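You operate a simulated robot arm through the tools that you are given. There is no shell and no other tool.

Carry out the task below with a simulated robot arm. There is one attempt and no reset: what you move stays moved.

Task
Pile some things up. At the end: the filter can (marked "No. 8") from the table top is on the work mat; the tablet tub from the table top is on the work mat, with the glue tin (marked "WOOD GLUE") from there on top of it and the grey small tin (marked "RINGS") on top of that; whatever was shut is shut again. Leave all else as you found it, and nothing knocked over. Set down upright: filter can.

The check looks at the end state, three seconds after you hand in, the way a careful person would. Anything else that was tipped, shoved, dropped, spilled or broken makes it a failure.

Robot
A 7-joint arm with a two-finger parallel gripper, fixed in place. Base frame: the origin is on the floor under the middle of its stand, x ahead of it, y to its left, z up; the work surface is at about z = 0.86. Units: m, degrees, N and s.
It reaches about 1.479 m from its shoulder. Its first joint turns from -166.0 to 166.0 degrees. Payload 4.4 kg.
The TCP is the grasp point between the finger pads, 0.023 m short of the fingertips. In the tool frame z runs along the fingers and y along their closing line. The gripper opens to 0.094 m. The fingers are 0.038 m wide and 0.01 m thick; the gripper's body (0.054 by 0.096 m) begins 0.039 m behind the TCP.
Orientation is that of the tool frame in the base frame, as a unit quaternion [x, y, z, w]. With the fingers straight down and closing along the base's y, the tool's x points along the base's -x, its y along +y and its z along -z.

Tools
- The arm moves only by the tool servo_tool. Its arguments are lists of equal length, an entry for each row: "xyz": the shift along the base's x, y, z in m, a list of three; "angular": the turn, a rotation vector about the base's x, y, z in degrees, a list of three; "jaw": the finger opening in m, from 0 to 0.094. In form: {"xyz": [[x, y, z], ...], "angular": [[ax, ay, az], ...], "jaw": [jaw, ...]}. A call has 1 to 20 rows; each row shifts and turns the commanded pose from where the row before left it. Rows are played at 5 a second. More than 0.05 m and 8.6 degrees between two rows, or a gripper value outside its range, and nothing of the call is played. Where a pose cannot be reached the arm comes as near as it can. A force on the tool above 40 N (or 10 N above the force at the start of the call, whichever is more), or a blocked arm, ends the call early, and 0.2 s more pass. The fingers move at their own pace (about 0.072 m/s each) and stop on an object; they squeeze with about 35 N. The grip force told is the motor's: it shows also when the fingers shut on nothing. Time passes only in rows, and 0.2 s behind the last, so rows that do not move let the fingers close. It gives the time, the measured TCP pose, the force on the tool (base axes), the opening and the grip force at its end, in the units of the frame above (readings bear some noise), with the torque about the TCP (base axes, N m) and any sound that the robot's microphone picked up.
- Cameras (640 x 400 px; columns grow to the right, rows downward): "scene" is fixed at [0.2249, -0.651, 1.6]; the picture's right is [0.59, -0.81, 0.00], its down [-0.61, -0.45, -0.66] and it looks along [0.53, 0.39, -0.75] (base axes); focal length 316 px, centre (320, 200). "wrist" rides on the gripper at [0.086, 0.016, -0.074] in the tool frame; the picture's right is [-0.18, 0.98, 0.00], its down [-0.58, -0.11, -0.81] and it looks along [-0.79, -0.15, 0.59] (tool axes); focal length 243 px, centre (320, 200). There is no depth. A picture from a camera that has moved, and an enlarged one, comes with that camera's place and axes in the base frame and with its lens. The place of the scene camera against the robot may be out by one fixed shift of up to 0.018 m in any direction.
- grab_frame(camera): a new picture of that camera. The clock stands still meanwhile.
- enlarge(camera, box): a new picture of the part [left, top, right, bottom] of that camera's present view, enlarged. The clock stands still meanwhile.
- finish_job(): hands the job in; it is judged then, once.

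Places have to be worked out from the pictures, the camera data and where the tool is seen. Open the gripper and draw the arm clear of the work before you hand the job in, unless the task says otherwise.

The tools are called after ">>>" by a JSON object that holds its "method" and its "body". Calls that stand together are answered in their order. servo_tool: Moves the arm, as the interface text tells. Its arguments: {"type":"object","properties":{"xyz":{"type":"array","items":{"type":"array","items":{"type":"number"}}},"angular":{"type":"array","items":{"type":"array","items":{"type":"number"}}},"jaw":{"type":"array","items":{"type":"number"}}},"required":["xyz","angular","jaw"]} The other tools are called the same way: grab_frame (camera) takes a picture; enlarge (camera, box) takes an enlarged picture of a part of a camera's view; finish_job () hands the job in.

At the start:

```text
time_s: 0.0
tcp_pos: [0.6151, -0.1628, 1.118]
tool_rot: [0.0, 1.0, 0.0, 0.0]
contact_force: [-0.2, 0.5, -0.4]
torque: [0.0, 0.01, 0.01]
width: 0.0939
finger_force: 0.1
```

scene: 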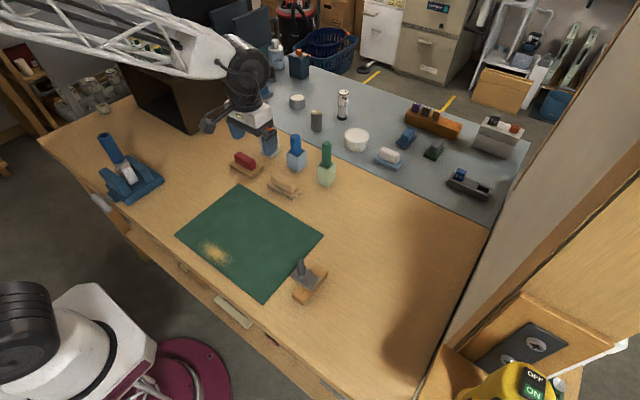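
wrist: 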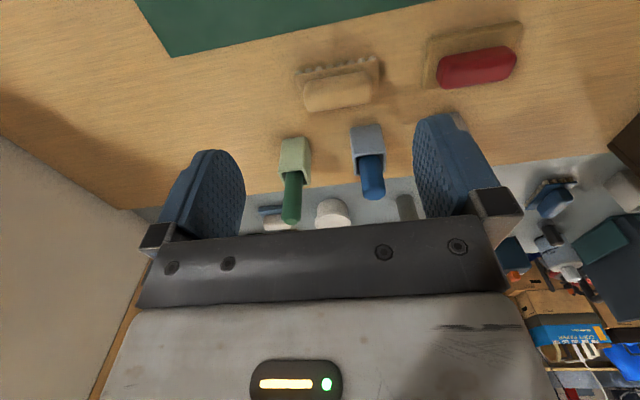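

I start by looking closely at the scene to identify the items by their marks.

>>> {"method": "enlarge", "body": {"camera": "scene", "box": [260, 70, 420, 170]}}

>>> {"method": "enlarge", "body": {"camera": "scene", "box": [380, 90, 540, 210]}}

>>> {"method": "enlarge", "body": {"camera": "scene", "box": [40, 40, 240, 220]}}

>>> {"method": "enlarge", "body": {"camera": "scene", "box": [160, 120, 360, 310]}}

```text
4.00 times, centred on (340, 120) of scene
camera zoom: at [0.2249, -0.651, 1.6], right [0.59, -0.81, 0.0], down [-0.61, -0.45, -0.66], along [0.53, 0.39, -0.75], focal length 1262 px, centre (240, 520)
```

zoom: 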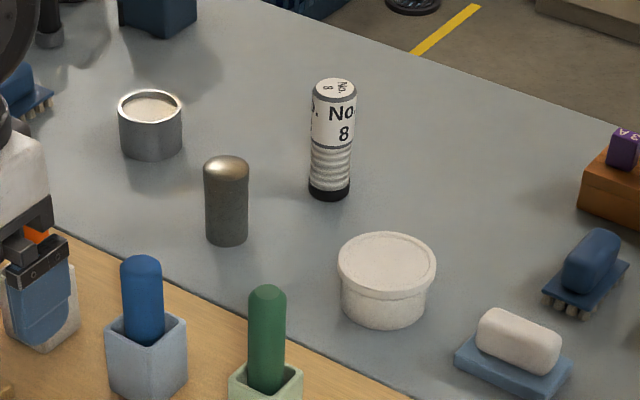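

```text
3.33 times, centred on (460, 150) of scene
camera zoom: at [0.2249, -0.651, 1.6], right [0.59, -0.81, 0.0], down [-0.61, -0.45, -0.66], along [0.53, 0.39, -0.75], focal length 1052 px, centre (-147, 367)
```

zoom: 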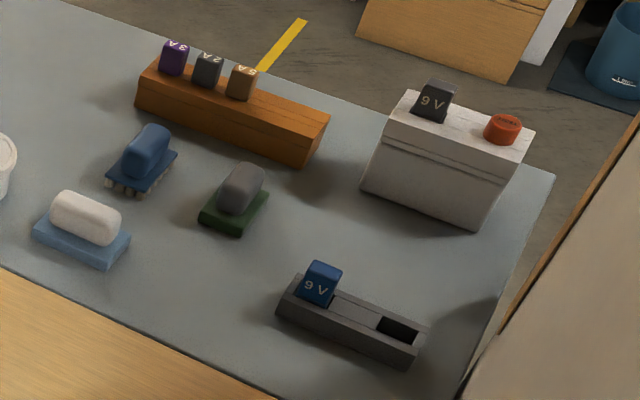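

```text
2.22 times, centred on (140, 130) of scene
camera zoom: at [0.2249, -0.651, 1.6], right [0.59, -0.81, 0.0], down [-0.61, -0.45, -0.66], along [0.53, 0.39, -0.75], focal length 701 px, centre (720, 356)
```

zoom: 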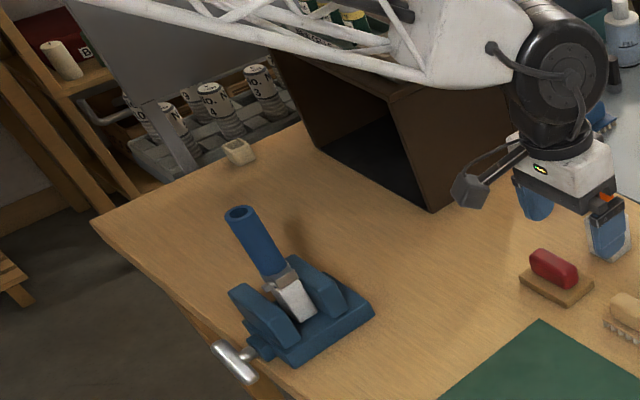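

```text
2.11 times, centred on (260, 215) of scene
camera zoom: at [0.2249, -0.651, 1.6], right [0.59, -0.81, 0.0], down [-0.61, -0.45, -0.66], along [0.53, 0.39, -0.75], focal length 664 px, centre (446, 168)
```

zoom: 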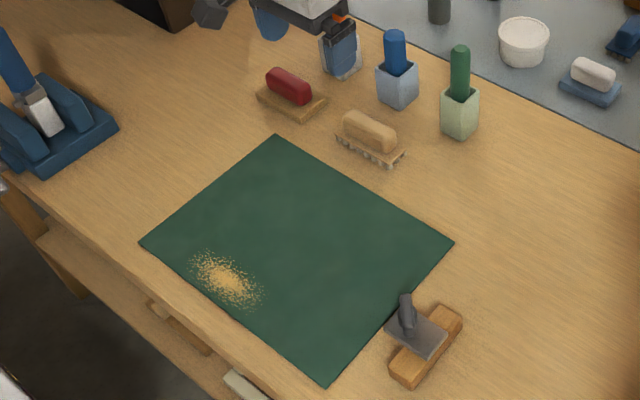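

Next I enlarge the table's front edge, the back left corner and the shelves to look for the glue tin, the RINGS tin and anything that is shut.

>>> {"method": "enlarge", "body": {"camera": "scene", "box": [80, 180, 340, 390]}}

>>> {"method": "enlarge", "body": {"camera": "scene", "box": [220, 20, 340, 110]}}

>>> {"method": "enlarge", "body": {"camera": "scene", "box": [420, 260, 640, 400]}}

>>> {"method": "enlarge", "body": {"camera": "scene", "box": [0, 20, 180, 140]}}

>>> {"method": "enlarge", "body": {"camera": "wrist", "box": [440, 130, 640, 280]}}

```text
1.90 times, centred on (210, 285) of scene
camera zoom: at [0.2249, -0.651, 1.6], right [0.59, -0.81, 0.0], down [-0.61, -0.45, -0.66], along [0.53, 0.39, -0.75], focal length 601 px, centre (530, 38)
```

zoom: 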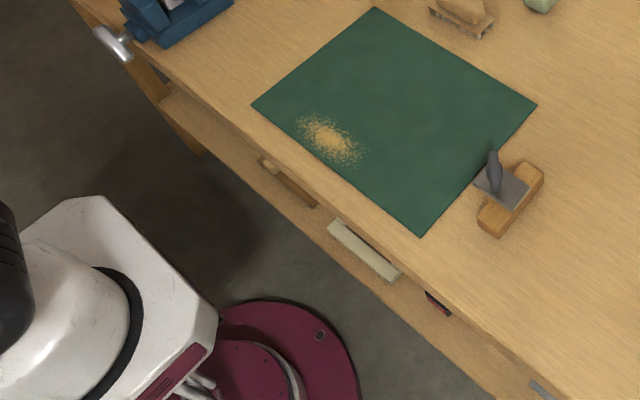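

```text
4.44 times, centred on (280, 65) of scene
camera zoom: at [0.2249, -0.651, 1.6], right [0.59, -0.81, 0.0], down [-0.61, -0.45, -0.66], along [0.53, 0.39, -0.75], focal length 1403 px, centre (498, 800)
```

zoom: 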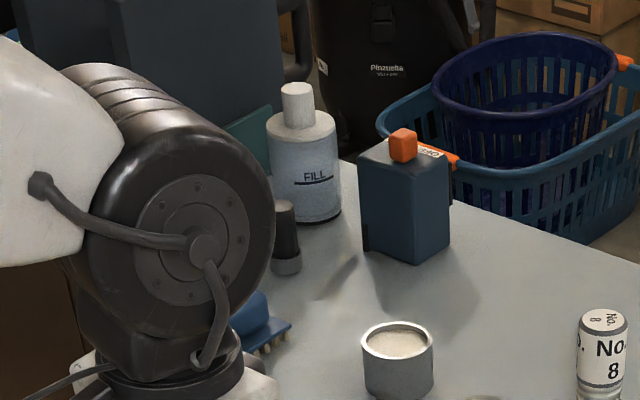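

```text
2.86 times, centred on (530, 330) of scene
camera zoom: at [0.2249, -0.651, 1.6], right [0.59, -0.81, 0.0], down [-0.61, -0.45, -0.66], along [0.53, 0.39, -0.75], focal length 902 px, centre (-280, -171)
```

zoom: 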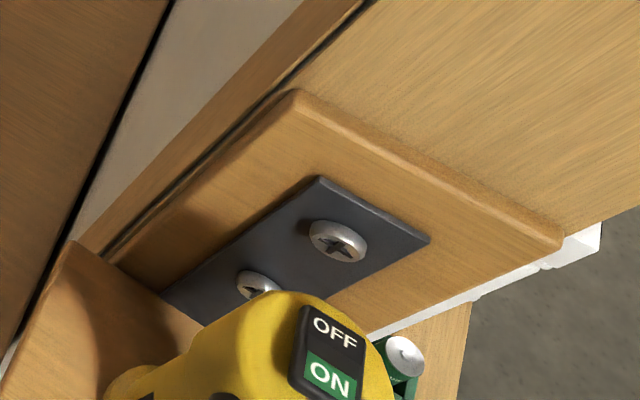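

```text
3.33 times, centred on (90, 80) of scene
camera zoom: at [0.2249, -0.651, 1.6], right [0.59, -0.81, 0.0], down [-0.61, -0.45, -0.66], along [0.53, 0.39, -0.75], focal length 1052 px, centre (1087, 600)
```

zoom: 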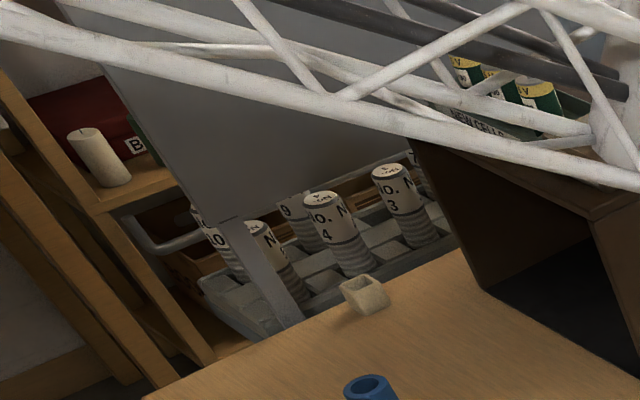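

```text
2.67 times, centred on (540, 205) of wrist
camera zoom: at [0.5286, -0.1465, 1.1929], right [0.18, 0.98, 0.0], down [0.58, -0.11, 0.81], along [0.79, -0.15, -0.59], focal length 647 px, centre (-267, 187)
```

zoom: 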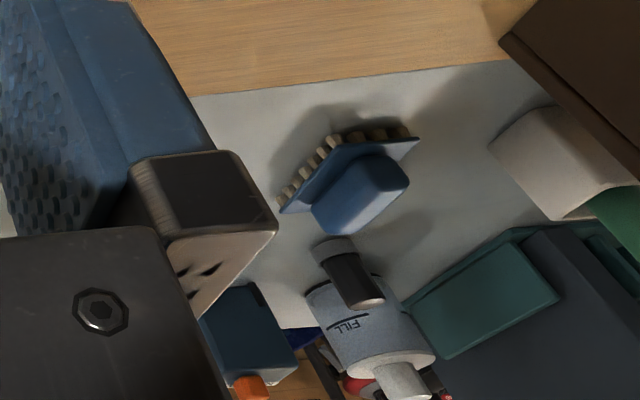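

The glue tin isn't clearly visible yet, so I raise the arm and turn the wrist to look at the left-back of the table.

>>> {"method": "servo_tool", "body": {"xyz": [[0, 0, 0.04], [0, 0, 0.04], [0, 0, 0.04], [0, 0, 0], [0, 0, 0], [0, 0, 0], [0, 0, 0], [0, 0, 0]], "angular": [[0, 0, 0], [0, 0, 0], [0, 0, 0], [0, 0, 8], [0, 0, 8], [0, 0, 8], [0, 0, 8], [0, 0, 8]], "jaw": [0.094, 0.094, 0.094, 0.094, 0.094, 0.094, 0.094, 0.094]}}

>>> {"method": "grab_frame", "body": {"camera": "wrist"}}

>>> {"method": "grab_frame", "body": {"camera": "scene"}}

```text
time_s: 1.8
tcp_pos: [0.615, -0.1627, 1.2379]
tool_rot: [-0.343, 0.939, 0.001, 0.0]
contact_force: [0.1, -0.4, -0.3]
torque: [-0.02, 0.01, -0.03]
width: 0.0939
finger_force: 0.1
```

```text
taken
camera wrist: at [0.5386, -0.206, 1.3127], right [-0.49, 0.87, 0.0], down [0.52, 0.29, 0.81], along [0.7, 0.4, -0.59], focal length 243 px, centre (320, 200)
```

wrist: 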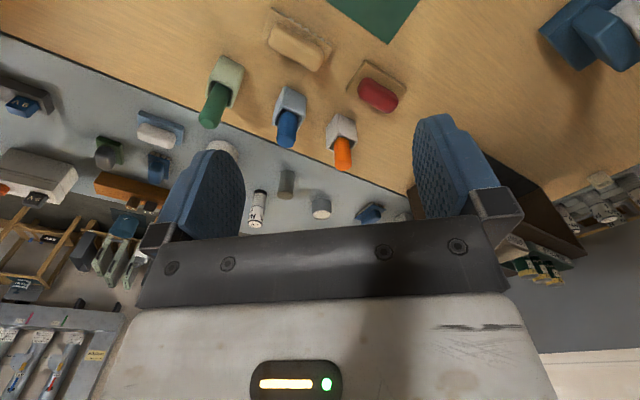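

```text
taken
```

scene: 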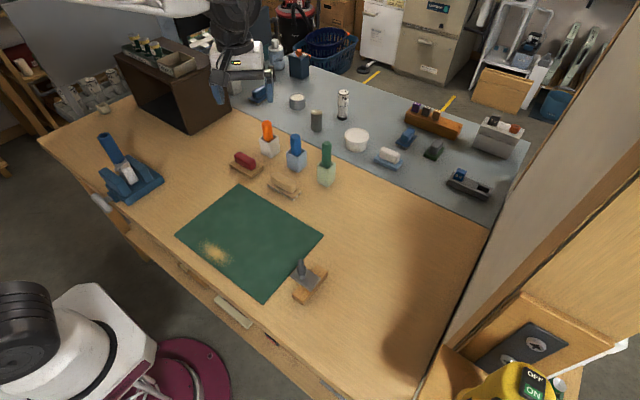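

The arm is out of the way of the left part now; I enlarge the box region and the back-left items.

>>> {"method": "enlarge", "body": {"camera": "scene", "box": [100, 20, 260, 140]}}

>>> {"method": "enlarge", "body": {"camera": "scene", "box": [220, 60, 360, 150]}}

>>> {"method": "enlarge", "body": {"camera": "wrist", "box": [240, 150, 420, 240]}}

>>> {"method": "enlarge", "body": {"camera": "wrist", "box": [480, 150, 640, 300]}}

```text
3.33 times, centred on (180, 80) of scene
camera zoom: at [0.2249, -0.651, 1.6], right [0.59, -0.81, 0.0], down [-0.61, -0.45, -0.66], along [0.53, 0.39, -0.75], focal length 1052 px, centre (787, 600)
```

zoom: 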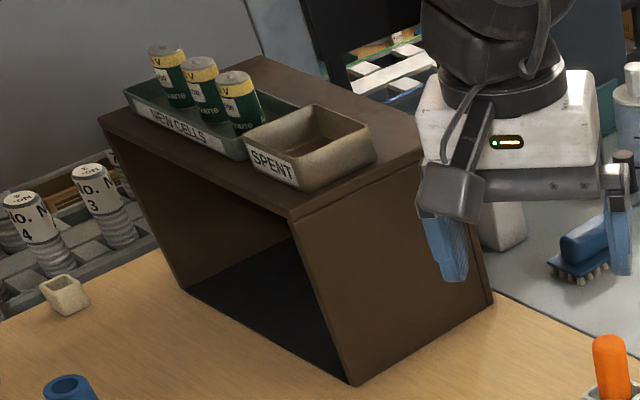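

```text
4.44 times, centred on (290, 105) of scene
camera zoom: at [0.2249, -0.651, 1.6], right [0.59, -0.81, 0.0], down [-0.61, -0.45, -0.66], along [0.53, 0.39, -0.75], focal length 1403 px, centre (453, 622)
```

zoom: 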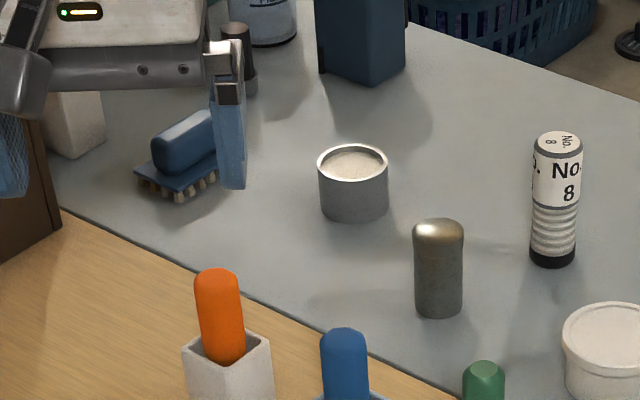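

```text
3.56 times, centred on (330, 195) of wrist
camera zoom: at [0.5386, -0.206, 1.3127], right [-0.49, 0.87, 0.0], down [0.52, 0.29, 0.81], along [0.7, 0.4, -0.59], focal length 863 px, centre (284, 218)
```

zoom: 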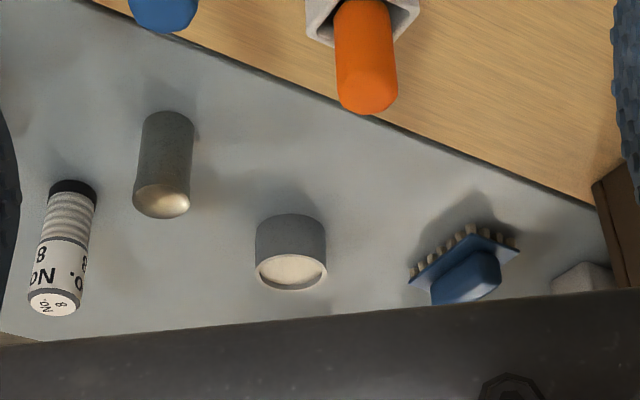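

```text
2.67 times, centred on (560, 225) of wrist
camera zoom: at [0.5386, -0.206, 1.3127], right [-0.49, 0.87, 0.0], down [0.52, 0.29, 0.81], along [0.7, 0.4, -0.59], focal length 647 px, centre (-320, 133)
```

zoom: 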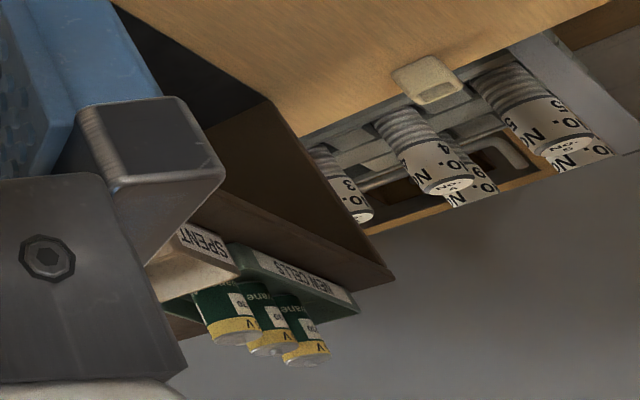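

I look closer at the table's front edge and the tools beneath it.

>>> {"method": "enlarge", "body": {"camera": "scene", "box": [150, 240, 290, 350]}}

>>> {"method": "enlarge", "body": {"camera": "scene", "box": [230, 290, 370, 400]}}

>>> {"method": "enlarge", "body": {"camera": "scene", "box": [70, 110, 190, 220]}}

```text
3.64 times, centred on (220, 295) of scene
camera zoom: at [0.2249, -0.651, 1.6], right [0.59, -0.81, 0.0], down [-0.61, -0.45, -0.66], along [0.53, 0.39, -0.75], focal length 1148 px, centre (684, -146)
```

zoom: 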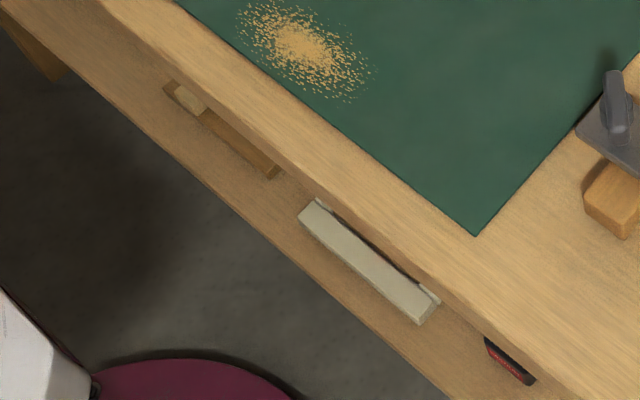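

```text
3.64 times, centred on (300, 345) of scene
camera zoom: at [0.2249, -0.651, 1.6], right [0.59, -0.81, 0.0], down [-0.61, -0.45, -0.66], along [0.53, 0.39, -0.75], focal length 1148 px, centre (393, -327)
```

zoom: 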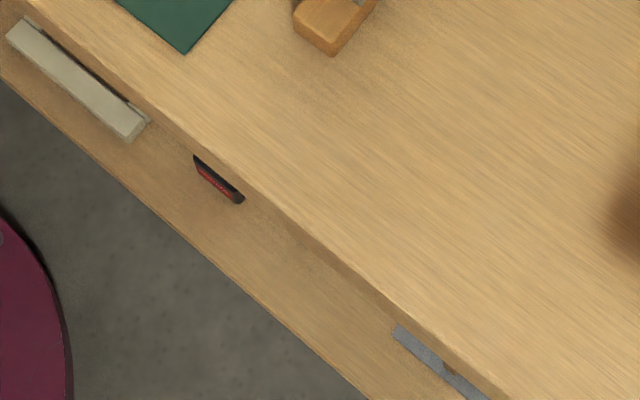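

```text
3.64 times, centred on (130, 165) of scene
camera zoom: at [0.2249, -0.651, 1.6], right [0.59, -0.81, 0.0], down [-0.61, -0.45, -0.66], along [0.53, 0.39, -0.75], focal length 1148 px, centre (1011, 327)
```

zoom: 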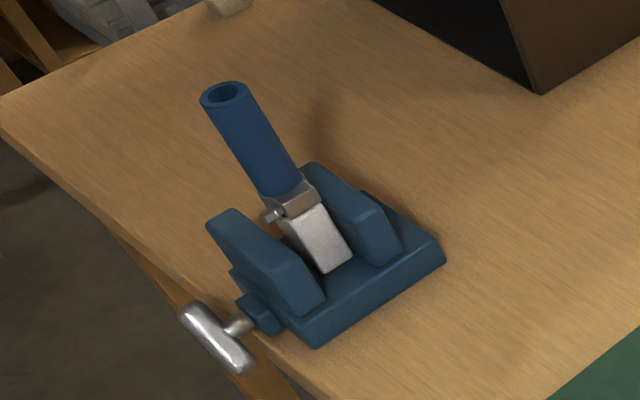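

What is under the front edge are tools on a low shelf, not drawers. I move the camera to peer into the dark brown box for the RINGS tin.

>>> {"method": "servo_tool", "body": {"xyz": [[-0.01, 0.045, 0], [-0.01, 0.045, 0], [-0.01, 0.045, 0], [-0.01, 0.045, 0], [-0.01, 0.045, 0], [-0.01, 0.045, 0], [-0.01, 0.045, 0], [-0.01, 0.045, 0], [-0.01, 0.045, 0], [-0.01, 0.045, 0]], "angular": [[0, 0, 0], [0, 0, 0], [0, 0, 0], [0, 0, 0], [0, 0, 0], [0, 0, 0], [0, 0, 0], [0, 0, 0], [0, 0, 0], [0, 0, 0]], "jaw": [0.094, 0.094, 0.094, 0.094, 0.094, 0.094, 0.094, 0.094, 0.094, 0.094]}}

>>> {"method": "grab_frame", "body": {"camera": "wrist"}}

>>> {"method": "grab_frame", "body": {"camera": "scene"}}

```text
time_s: 4.0
tcp_pos: [0.516, 0.288, 1.2405]
tool_rot: [-0.342, 0.94, 0.0, 0.0]
contact_force: [0.2, 0.8, 0.5]
torque: [-0.01, -0.02, 0.01]
width: 0.0942
finger_force: 0.1
```

```text
taken
camera wrist: at [0.4395, 0.2442, 1.3138], right [-0.49, 0.87, 0.0], down [0.51, 0.29, 0.81], along [0.7, 0.4, -0.59], focal length 243 px, centre (320, 200)
```

wrist: 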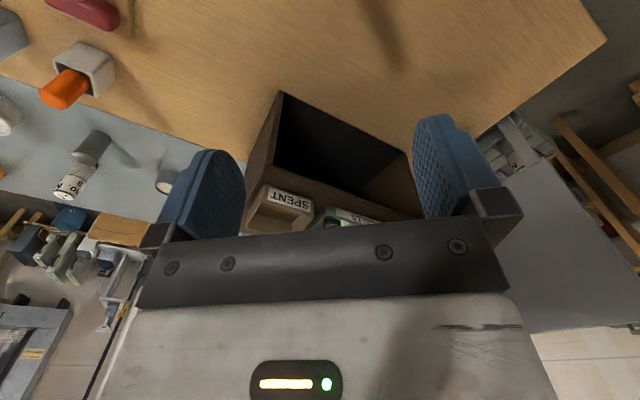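

```text
taken
```

scene: 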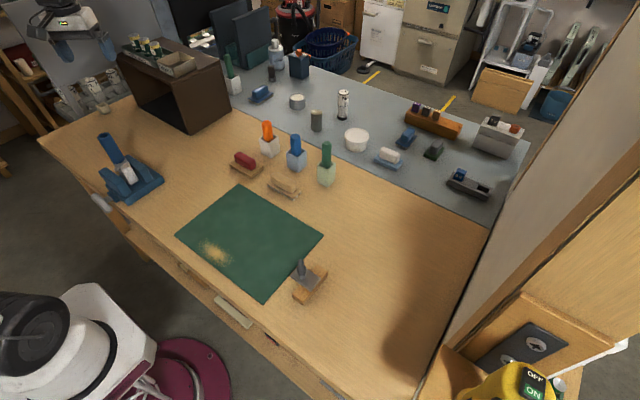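

The scene view of the back-left is now clear; I enlarge both views.

>>> {"method": "enlarge", "body": {"camera": "wrist", "box": [230, 80, 430, 240]}}

>>> {"method": "enlarge", "body": {"camera": "scene", "box": [190, 20, 330, 120]}}

>>> {"method": "enlarge", "body": {"camera": "wrist", "box": [0, 90, 200, 230]}}

>>> {"method": "enlarge", "body": {"camera": "scene", "box": [110, 30, 240, 140]}}

```text
2.50 times, centred on (330, 160) of wrist
camera zoom: at [0.4395, 0.2442, 1.3138], right [-0.49, 0.87, 0.0], down [0.51, 0.29, 0.81], along [0.7, 0.4, -0.59], focal length 606 px, centre (295, 300)
```

zoom: 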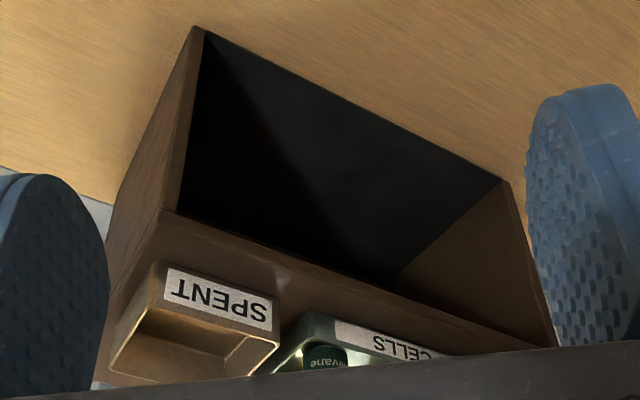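

```text
4.00 times, centred on (260, 70) of scene
camera zoom: at [0.2249, -0.651, 1.6], right [0.59, -0.81, 0.0], down [-0.61, -0.45, -0.66], along [0.53, 0.39, -0.75], focal length 1262 px, centre (560, 720)
```

zoom: 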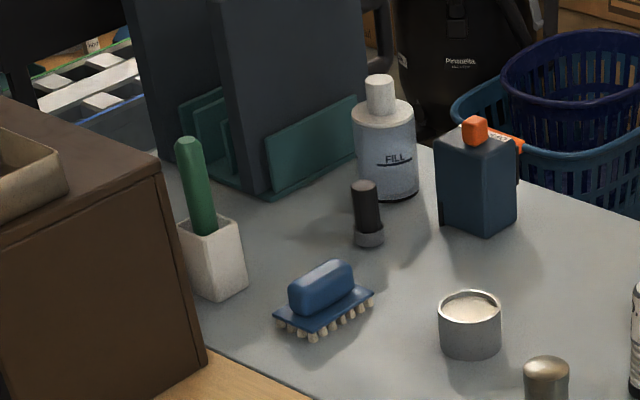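

```text
2.86 times, centred on (100, 160) of wrist
camera zoom: at [0.4395, 0.2442, 1.3138], right [-0.49, 0.87, 0.0], down [0.51, 0.29, 0.81], along [0.7, 0.4, -0.59], focal length 693 px, centre (949, 314)
```

zoom: 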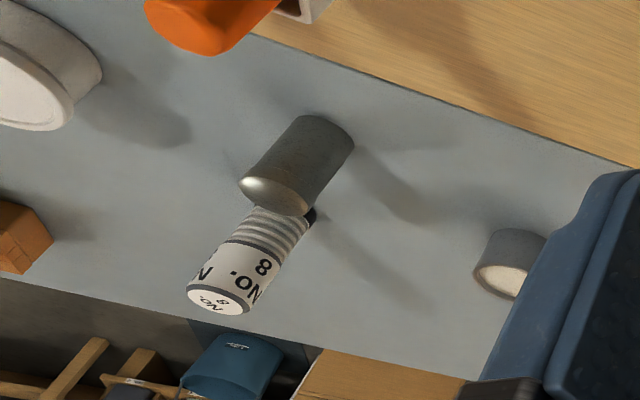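

```text
3.64 times, centred on (175, 85) of scene
camera zoom: at [0.2249, -0.651, 1.6], right [0.59, -0.81, 0.0], down [-0.61, -0.45, -0.66], along [0.53, 0.39, -0.75], focal length 1148 px, centre (847, 618)
```

zoom: 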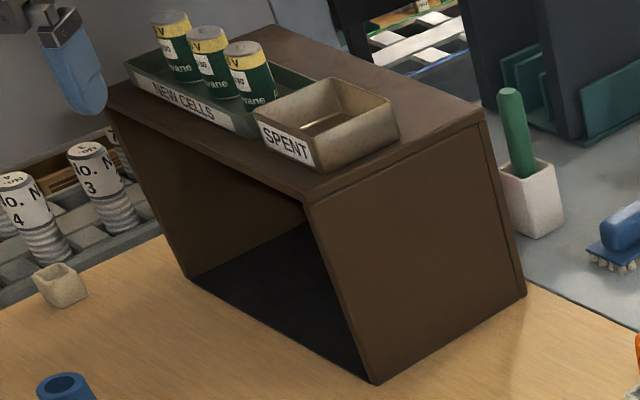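

The cubby looks empty so far but dark. I lower and level the camera a bit in front of it to see all of its inside.

>>> {"method": "servo_tool", "body": {"xyz": [[-0.01, 0.04, -0.01], [-0.01, 0.04, -0.02], [-0.01, 0.04, -0.03], [-0.01, 0.04, -0.03], [0, 0.04, -0.03], [0, 0.02, -0.03], [0, 0, -0.02]], "angular": [[0, 0, -8], [0, 0, -8], [0, 0, -8], [0, 0, -4], [0, -8, 0], [0, -8, 0], [0, -8, 0]], "jaw": [0.094, 0.094, 0.094, 0.094, 0.094, 0.094, 0.094]}}

>>> {"method": "grab_frame", "body": {"camera": "wrist"}}

>>> {"method": "grab_frame", "body": {"camera": "scene"}}

```text
refused: row 3 steps farther than a row can; nothing moved
```

```text
taken
camera wrist: at [0.4395, 0.2442, 1.3138], right [-0.49, 0.87, 0.0], down [0.51, 0.29, 0.81], along [0.7, 0.4, -0.59], focal length 243 px, centre (320, 200)
```

wrist: 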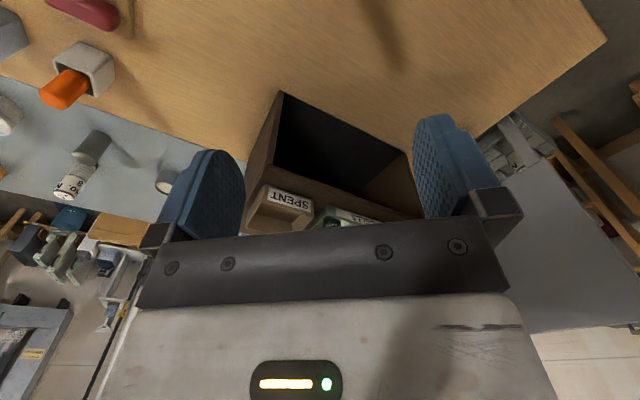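

```text
taken
```

scene: 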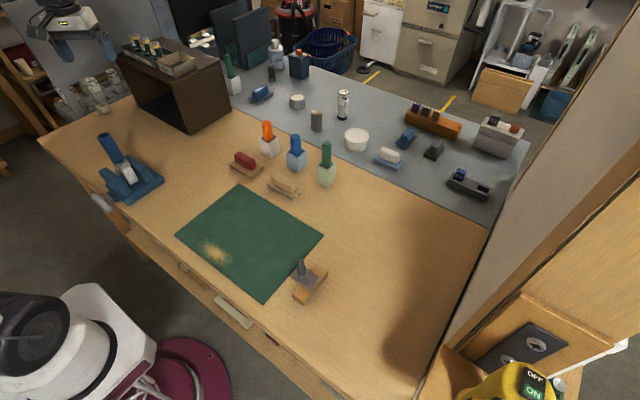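

The move was refused as a row was too long; I repeat it with shorter rows.

>>> {"method": "servo_tool", "body": {"xyz": [[-0.01, 0.04, -0.01], [-0.01, 0.04, -0.015], [-0.01, 0.04, -0.02], [-0.01, 0.04, -0.02], [0, 0.03, -0.03], [0, 0.02, -0.03], [0, 0, -0.03]], "angular": [[0, 0, -8], [0, 0, -8], [0, 0, -8], [0, 0, -4], [0, -8, 0], [0, -8, 0], [0, -8, 0]], "jaw": [0.094, 0.094, 0.094, 0.094, 0.094, 0.094, 0.094]}}

>>> {"method": "grab_frame", "body": {"camera": "wrist"}}

>>> {"method": "grab_frame", "body": {"camera": "scene"}}

```text
time_s: 5.6
tcp_pos: [0.4741, 0.4974, 1.0837]
tool_rot: [-0.102, 0.972, -0.021, 0.208]
contact_force: [-0.7, 1.3, 0.7]
torque: [0.0, -0.02, -0.01]
width: 0.0942
finger_force: 0.1
```

```text
taken
camera wrist: at [0.3635, 0.4947, 1.1159], right [-0.02, 1.0, -0.01], down [0.21, 0.01, 0.98], along [0.98, 0.02, -0.21], focal length 243 px, centre (320, 200)
```

wrist: 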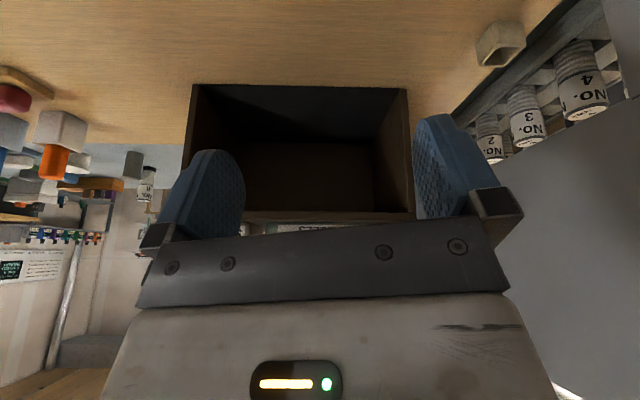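

```text
taken
```

scene: 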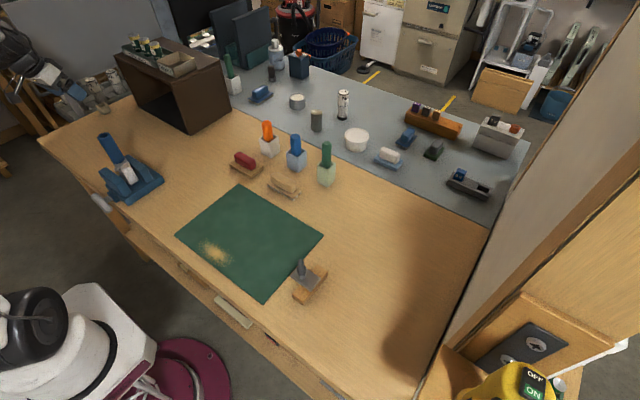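

The cubby seems empty; I check it enlarged, together with the stuff visible on the right side of the room.

>>> {"method": "enlarge", "body": {"camera": "wrist", "box": [180, 70, 430, 240]}}

>>> {"method": "enlarge", "body": {"camera": "wrist", "box": [0, 60, 180, 220]}}

>>> {"method": "enlarge", "body": {"camera": "wrist", "box": [0, 150, 180, 400]}}

```text
2.35 times, centred on (305, 155) of wrist
camera zoom: at [0.3635, 0.4947, 1.1159], right [-0.02, 1.0, -0.01], down [0.21, 0.01, 0.98], along [0.98, 0.02, -0.21], focal length 571 px, centre (355, 306)
```

zoom: 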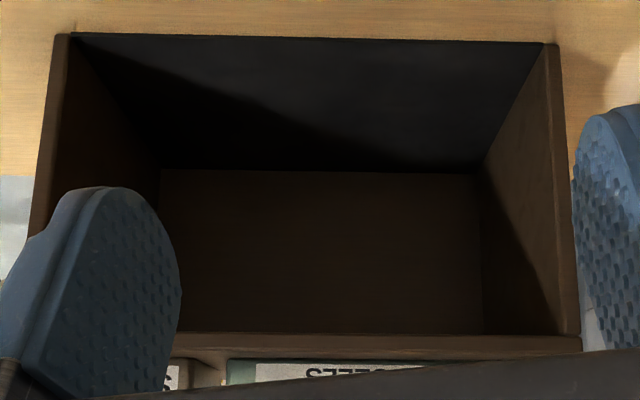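

```text
2.50 times, centred on (90, 140) of wrist
camera zoom: at [0.3635, 0.4947, 1.1159], right [-0.02, 1.0, -0.01], down [0.21, 0.01, 0.98], along [0.98, 0.02, -0.21], focal length 606 px, centre (895, 350)
```

zoom: 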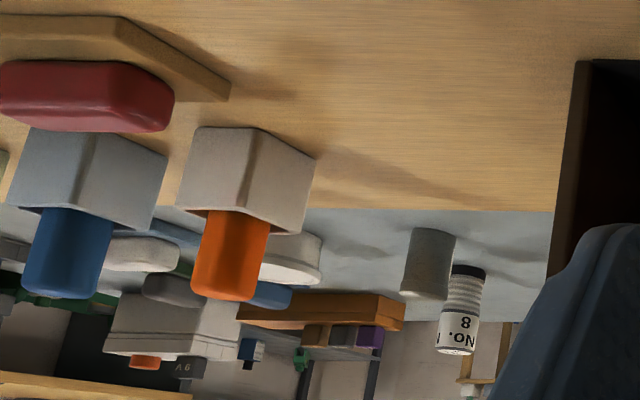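

```text
1.60 times, centred on (90, 275) of wrist
camera zoom: at [0.3635, 0.4947, 1.1159], right [-0.02, 1.0, -0.01], down [0.21, 0.01, 0.98], along [0.98, 0.02, -0.21], focal length 388 px, centre (688, 80)
```

zoom: 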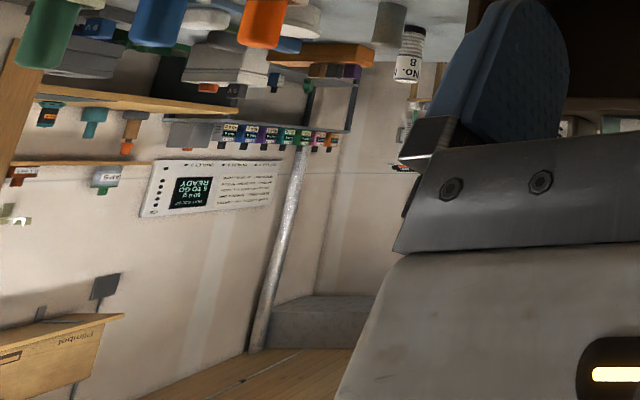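

The cubby is empty, and there is a shelf with items on the right-hand wall. I raise the arm, move it to the middle and turn the camera toward the right side.

>>> {"method": "servo_tool", "body": {"xyz": [[0, 0, 0.045], [0, 0, 0.045], [0, -0.03, 0.035], [0, -0.045, 0], [0, -0.045, 0], [0, -0.045, 0], [0, -0.045, 0], [0, -0.045, 0], [0, -0.045, 0], [0, -0.045, 0], [0, -0.045, 0], [0, -0.045, 0], [0, -0.045, 0]], "angular": [[0, 0, 0], [0, 0, 0], [0, 0, 0], [0, 0, -8], [0, 0, -8], [0, 0, -8], [0, 0, -8], [0, 0, -8], [0, 0, -8], [0, 0, -8], [0, 0, 0], [0, 0, 0], [0, 0, 0]], "jaw": [0.094, 0.094, 0.094, 0.094, 0.094, 0.094, 0.094, 0.094, 0.094, 0.094, 0.094, 0.094, 0.094]}}

>>> {"method": "grab_frame", "body": {"camera": "wrist"}}

```text
time_s: 8.4
tcp_pos: [0.4745, 0.0164, 1.2083]
tool_rot: [0.366, 0.907, -0.116, 0.172]
contact_force: [0.2, 1.1, 0.1]
torque: [0.01, 0.0, 0.02]
width: 0.0939
finger_force: 0.1
```

```text
taken
camera wrist: at [0.4111, 0.107, 1.2402], right [0.82, 0.58, -0.01], down [0.13, -0.17, 0.98], along [0.56, -0.8, -0.21], focal length 243 px, centre (320, 200)
```

wrist: 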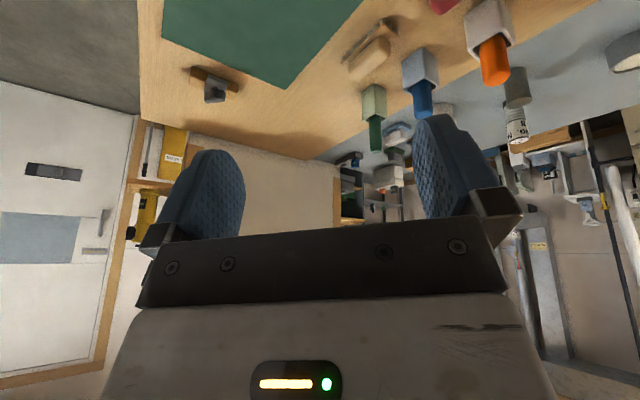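

I enlarge parts of this view of the right side.

>>> {"method": "enlarge", "body": {"camera": "wrist", "box": [0, 80, 240, 240]}}

>>> {"method": "enlarge", "body": {"camera": "wrist", "box": [320, 80, 640, 240]}}

>>> {"method": "enlarge", "body": {"camera": "scene", "box": [240, 60, 400, 180]}}

```text
2.50 times, centred on (120, 160) of wrist
camera zoom: at [0.4111, 0.107, 1.2402], right [0.82, 0.58, -0.01], down [0.13, -0.17, 0.98], along [0.56, -0.8, -0.21], focal length 606 px, centre (820, 300)
```

zoom: 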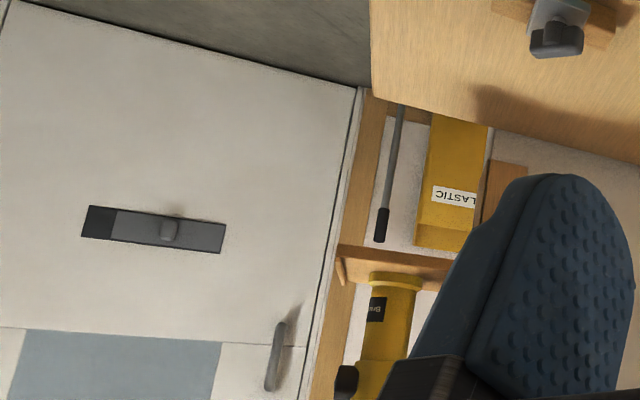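

```text
2.00 times, centred on (480, 160) of wrist
camera zoom: at [0.4111, 0.107, 1.2402], right [0.82, 0.58, -0.01], down [0.13, -0.17, 0.98], along [0.56, -0.8, -0.21], focal length 485 px, centre (0, 280)
```

zoom: 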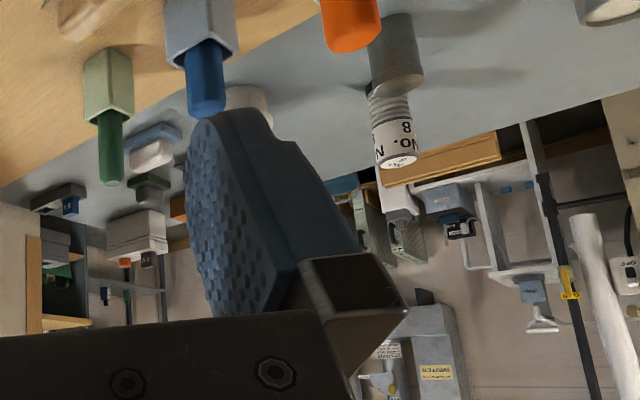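

```text
3.33 times, centred on (320, 120) of scene
camera zoom: at [0.2249, -0.651, 1.6], right [0.59, -0.81, 0.0], down [-0.61, -0.45, -0.66], along [0.53, 0.39, -0.75], focal length 1052 px, centre (320, 467)
```

zoom: 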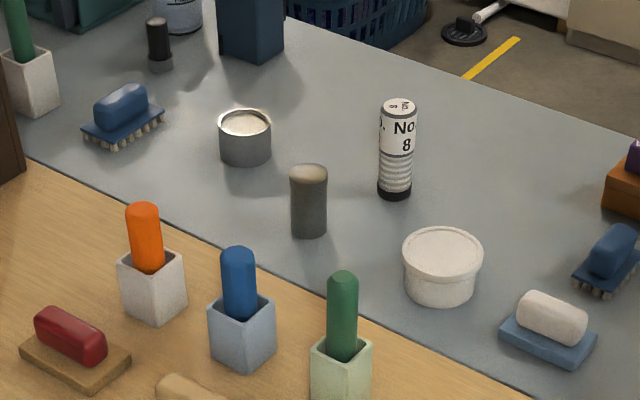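

There is a shut white door on the right wall, possibly scenery. Labels may be on the far side of the tins, so I fly over the table to its right and turn the camera to look back toward +y/-x.

>>> {"method": "servo_tool", "body": {"xyz": [[0, 0, 0.02], [0, 0, 0.02], [0, 0, 0.01], [0.031, -0.026, 0], [0.031, -0.026, 0], [0.031, -0.026, 0], [0.031, -0.026, 0], [0.031, -0.026, 0], [0.031, -0.026, 0], [0.031, -0.026, 0], [0.031, -0.026, 0], [0.031, -0.026, 0], [0.031, -0.026, 0], [0.031, -0.026, 0], [0.031, -0.026, 0], [0.031, -0.026, 0], [0.031, -0.026, 0], [0, 0, 0], [0, 0, 0]], "angular": [[6.63, 4.47, 0], [6.63, 4.47, 0], [6.63, 4.47, 0], [0, 0, 8], [0, 0, 8], [0, 0, 8], [0, 0, 8], [0, 0, 8], [0, 0, 8], [0, 0, 8], [0, 0, 8], [0, 0, 8], [0, 0, 8], [0, 0, 8], [0, 0, 8], [0, 0, 8], [0, 0, 8], [0, 0, 8], [0, 0, 8]], "jaw": [0.094, 0.094, 0.094, 0.094, 0.094, 0.094, 0.094, 0.094, 0.094, 0.094, 0.094, 0.094, 0.094, 0.094, 0.094, 0.094, 0.094, 0.094, 0.094]}}

>>> {"method": "grab_frame", "body": {"camera": "wrist"}}

>>> {"method": "grab_frame", "body": {"camera": "scene"}}

```text
time_s: 12.4
tcp_pos: [0.9088, -0.3464, 1.2587]
tool_rot: [-0.669, 0.743, 0.0, 0.001]
contact_force: [-0.6, 0.2, 1.0]
torque: [-0.02, 0.02, -0.01]
width: 0.0941
finger_force: 0.0
```

```text
taken
camera wrist: at [0.884, -0.4307, 1.3332], right [-0.96, 0.28, 0.0], down [0.17, 0.57, 0.81], along [0.23, 0.77, -0.59], focal length 243 px, centre (320, 200)
```

wrist: 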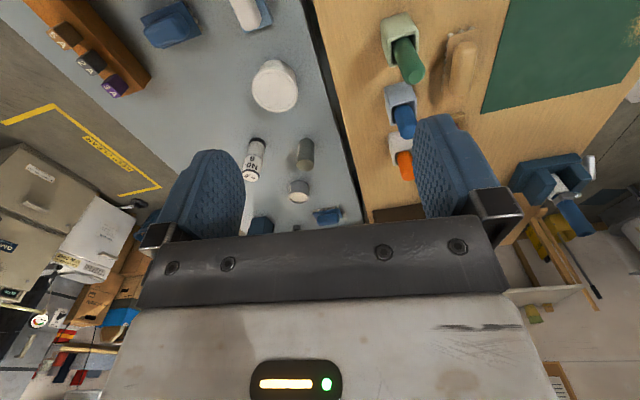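

```text
taken
```

scene: 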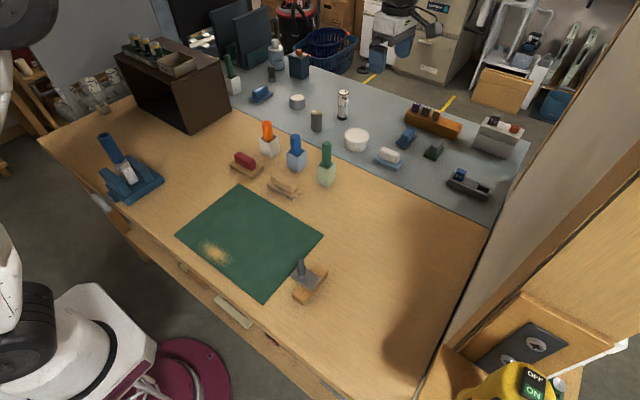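

I enlarge the items from this side to read labels and look at the surface edge.

>>> {"method": "enlarge", "body": {"camera": "wrist", "box": [220, 50, 380, 240]}}

>>> {"method": "enlarge", "body": {"camera": "wrist", "box": [20, 0, 320, 130]}}

>>> {"method": "enlarge", "body": {"camera": "wrist", "box": [340, 0, 640, 220]}}

```text
2.11 times, centred on (300, 145) of wrist
camera zoom: at [0.884, -0.4307, 1.3332], right [-0.96, 0.28, 0.0], down [0.17, 0.57, 0.81], along [0.23, 0.77, -0.59], focal length 511 px, centre (362, 316)
```

zoom: 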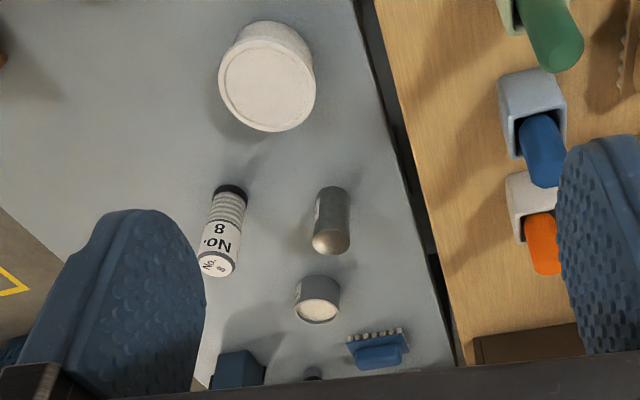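

```text
2.13 times, centred on (170, 65) of wrist
camera zoom: at [0.884, -0.4307, 1.3332], right [-0.96, 0.28, 0.0], down [0.17, 0.57, 0.81], along [0.23, 0.77, -0.59], focal length 518 px, centre (640, 488)
```

zoom: 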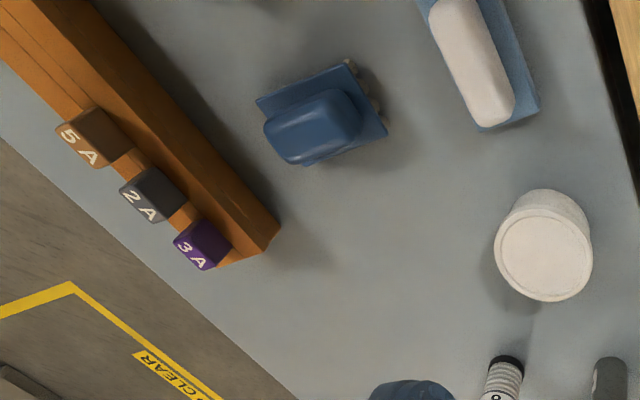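

```text
1.82 times, centred on (490, 110) of wrist
camera zoom: at [0.884, -0.4307, 1.3332], right [-0.96, 0.28, 0.0], down [0.17, 0.57, 0.81], along [0.23, 0.77, -0.59], focal length 441 px, centre (11, 364)
```

zoom: 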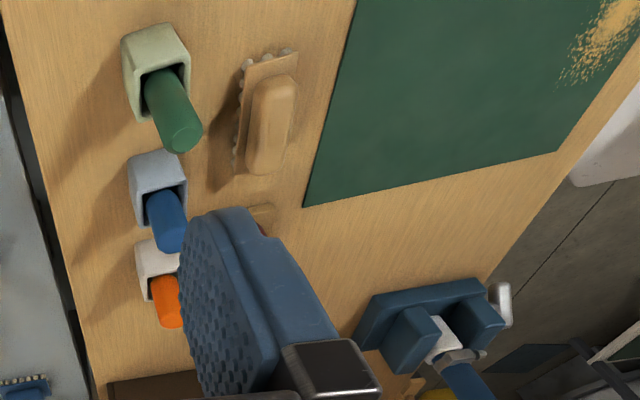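

This shows white labels on the +x sides of the short grey tin and the dark capped cylinder, and a dark gap between wood bench and grey-blue top. I move farther out and turn more to read these labels.

>>> {"method": "servo_tool", "body": {"xyz": [[0.036, 0.022, 0], [0.036, 0.022, 0], [0.036, 0.022, 0], [0.036, 0.022, 0], [0.036, 0.022, 0], [0.036, 0.022, 0], [0.036, 0.022, 0], [0.036, 0.022, 0], [0.03, 0.022, 0]], "angular": [[0, 0, 8], [0, 0, 8], [0, 0, 8], [0, 0, 8], [0, 0, 8], [0, 0, 8], [0, 0, 8], [0, 0, 8], [0, 0, 4]], "jaw": [0.094, 0.094, 0.094, 0.094, 0.094, 0.094, 0.094, 0.094, 0.094]}}

>>> {"method": "grab_frame", "body": {"camera": "wrist"}}

>>> {"method": "grab_frame", "body": {"camera": "scene"}}

```text
time_s: 14.4
tcp_pos: [1.2169, -0.1473, 1.2414]
tool_rot: [0.971, -0.241, -0.007, 0.001]
contact_force: [3.2, -0.3, -10.5]
torque: [0.07, 0.24, 0.04]
width: 0.0937
finger_force: 0.1
out of reach, approached as far as the arm can: row 9
```

```text
taken
camera wrist: at [1.2861, -0.2026, 1.3141], right [-0.62, -0.78, 0.01], down [-0.45, 0.37, 0.81], along [-0.64, 0.5, -0.58], focal length 243 px, centre (320, 200)
```

wrist: 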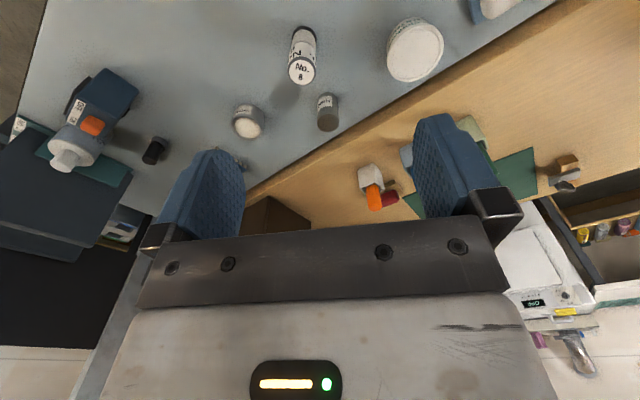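

```text
taken
```

scene: 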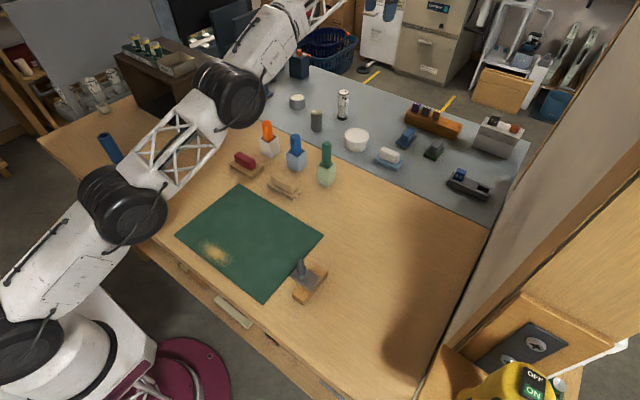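

I read the labels on the grey tin and dark cylinder from this side.

>>> {"method": "enlarge", "body": {"camera": "wrist", "box": [215, 10, 355, 150]}}

>>> {"method": "enlarge", "body": {"camera": "wrist", "box": [230, 90, 290, 140]}}

>>> {"method": "enlarge", "body": {"camera": "wrist", "box": [300, 80, 360, 140]}}

>>> {"method": "enlarge", "body": {"camera": "wrist", "box": [500, 150, 640, 360]}}

>>> {"method": "enlarge", "body": {"camera": "wrist", "box": [0, 50, 200, 240]}}

```text
2.86 times, centred on (285, 80) of wrist
camera zoom: at [1.2861, -0.2026, 1.3141], right [-0.62, -0.78, 0.01], down [-0.45, 0.37, 0.81], along [-0.64, 0.5, -0.58], focal length 693 px, centre (420, 543)
```

zoom: 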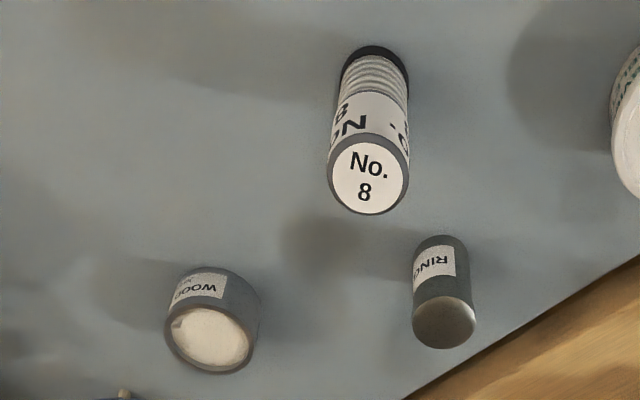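

```text
8.00 times, centred on (260, 115) of wrist
camera zoom: at [1.2861, -0.2026, 1.3141], right [-0.62, -0.78, 0.01], down [-0.45, 0.37, 0.81], along [-0.64, 0.5, -0.58], focal length 1941 px, centre (800, 880)
```

zoom: 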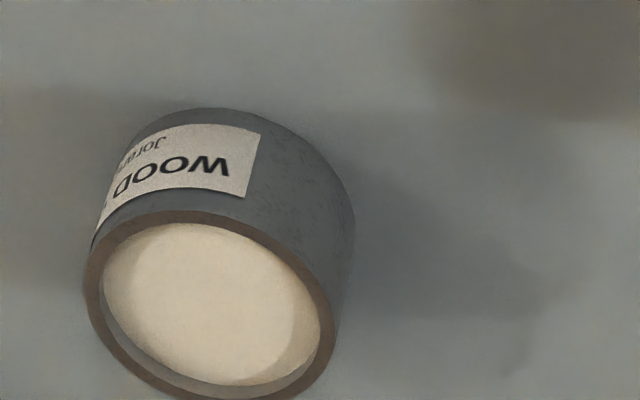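

```text
6.67 times, centred on (330, 110) of wrist
camera zoom: at [1.2861, -0.2026, 1.3141], right [-0.62, -0.78, 0.01], down [-0.45, 0.37, 0.81], along [-0.64, 0.5, -0.58], focal length 1618 px, centre (253, 800)
```

zoom: 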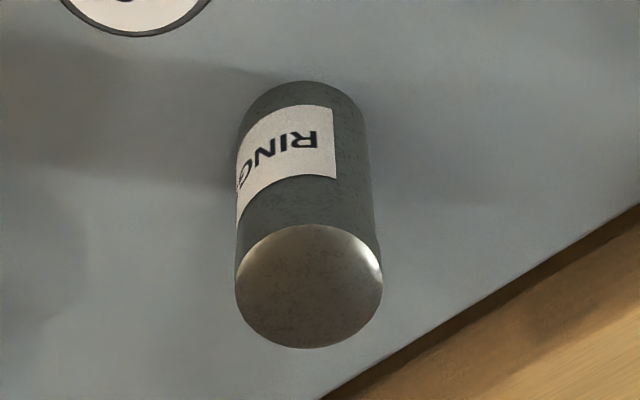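

```text
1.90 times, centred on (570, 255) of wrist
camera zoom: at [1.2861, -0.2026, 1.3141], right [-0.62, -0.78, 0.01], down [-0.45, 0.37, 0.81], along [-0.64, 0.5, -0.58], focal length 462 px, centre (-156, 95)
```

zoom: 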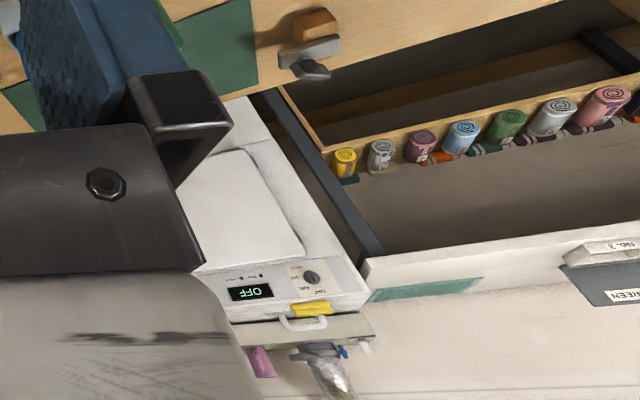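

```text
2.11 times, centred on (100, 145) of wrist
camera zoom: at [1.2861, -0.2026, 1.3141], right [-0.62, -0.78, 0.01], down [-0.45, 0.37, 0.81], along [-0.64, 0.5, -0.58], focal length 511 px, centre (783, 316)
```

zoom: 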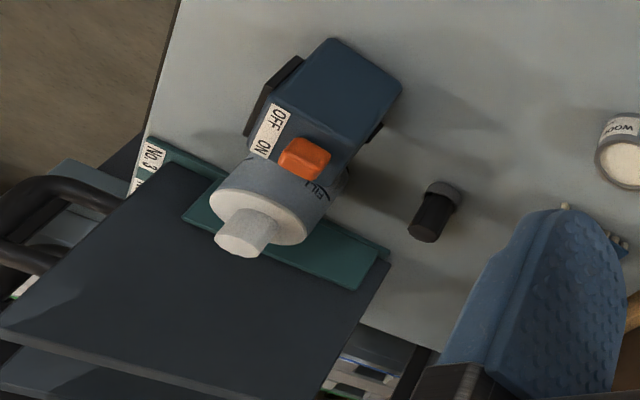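

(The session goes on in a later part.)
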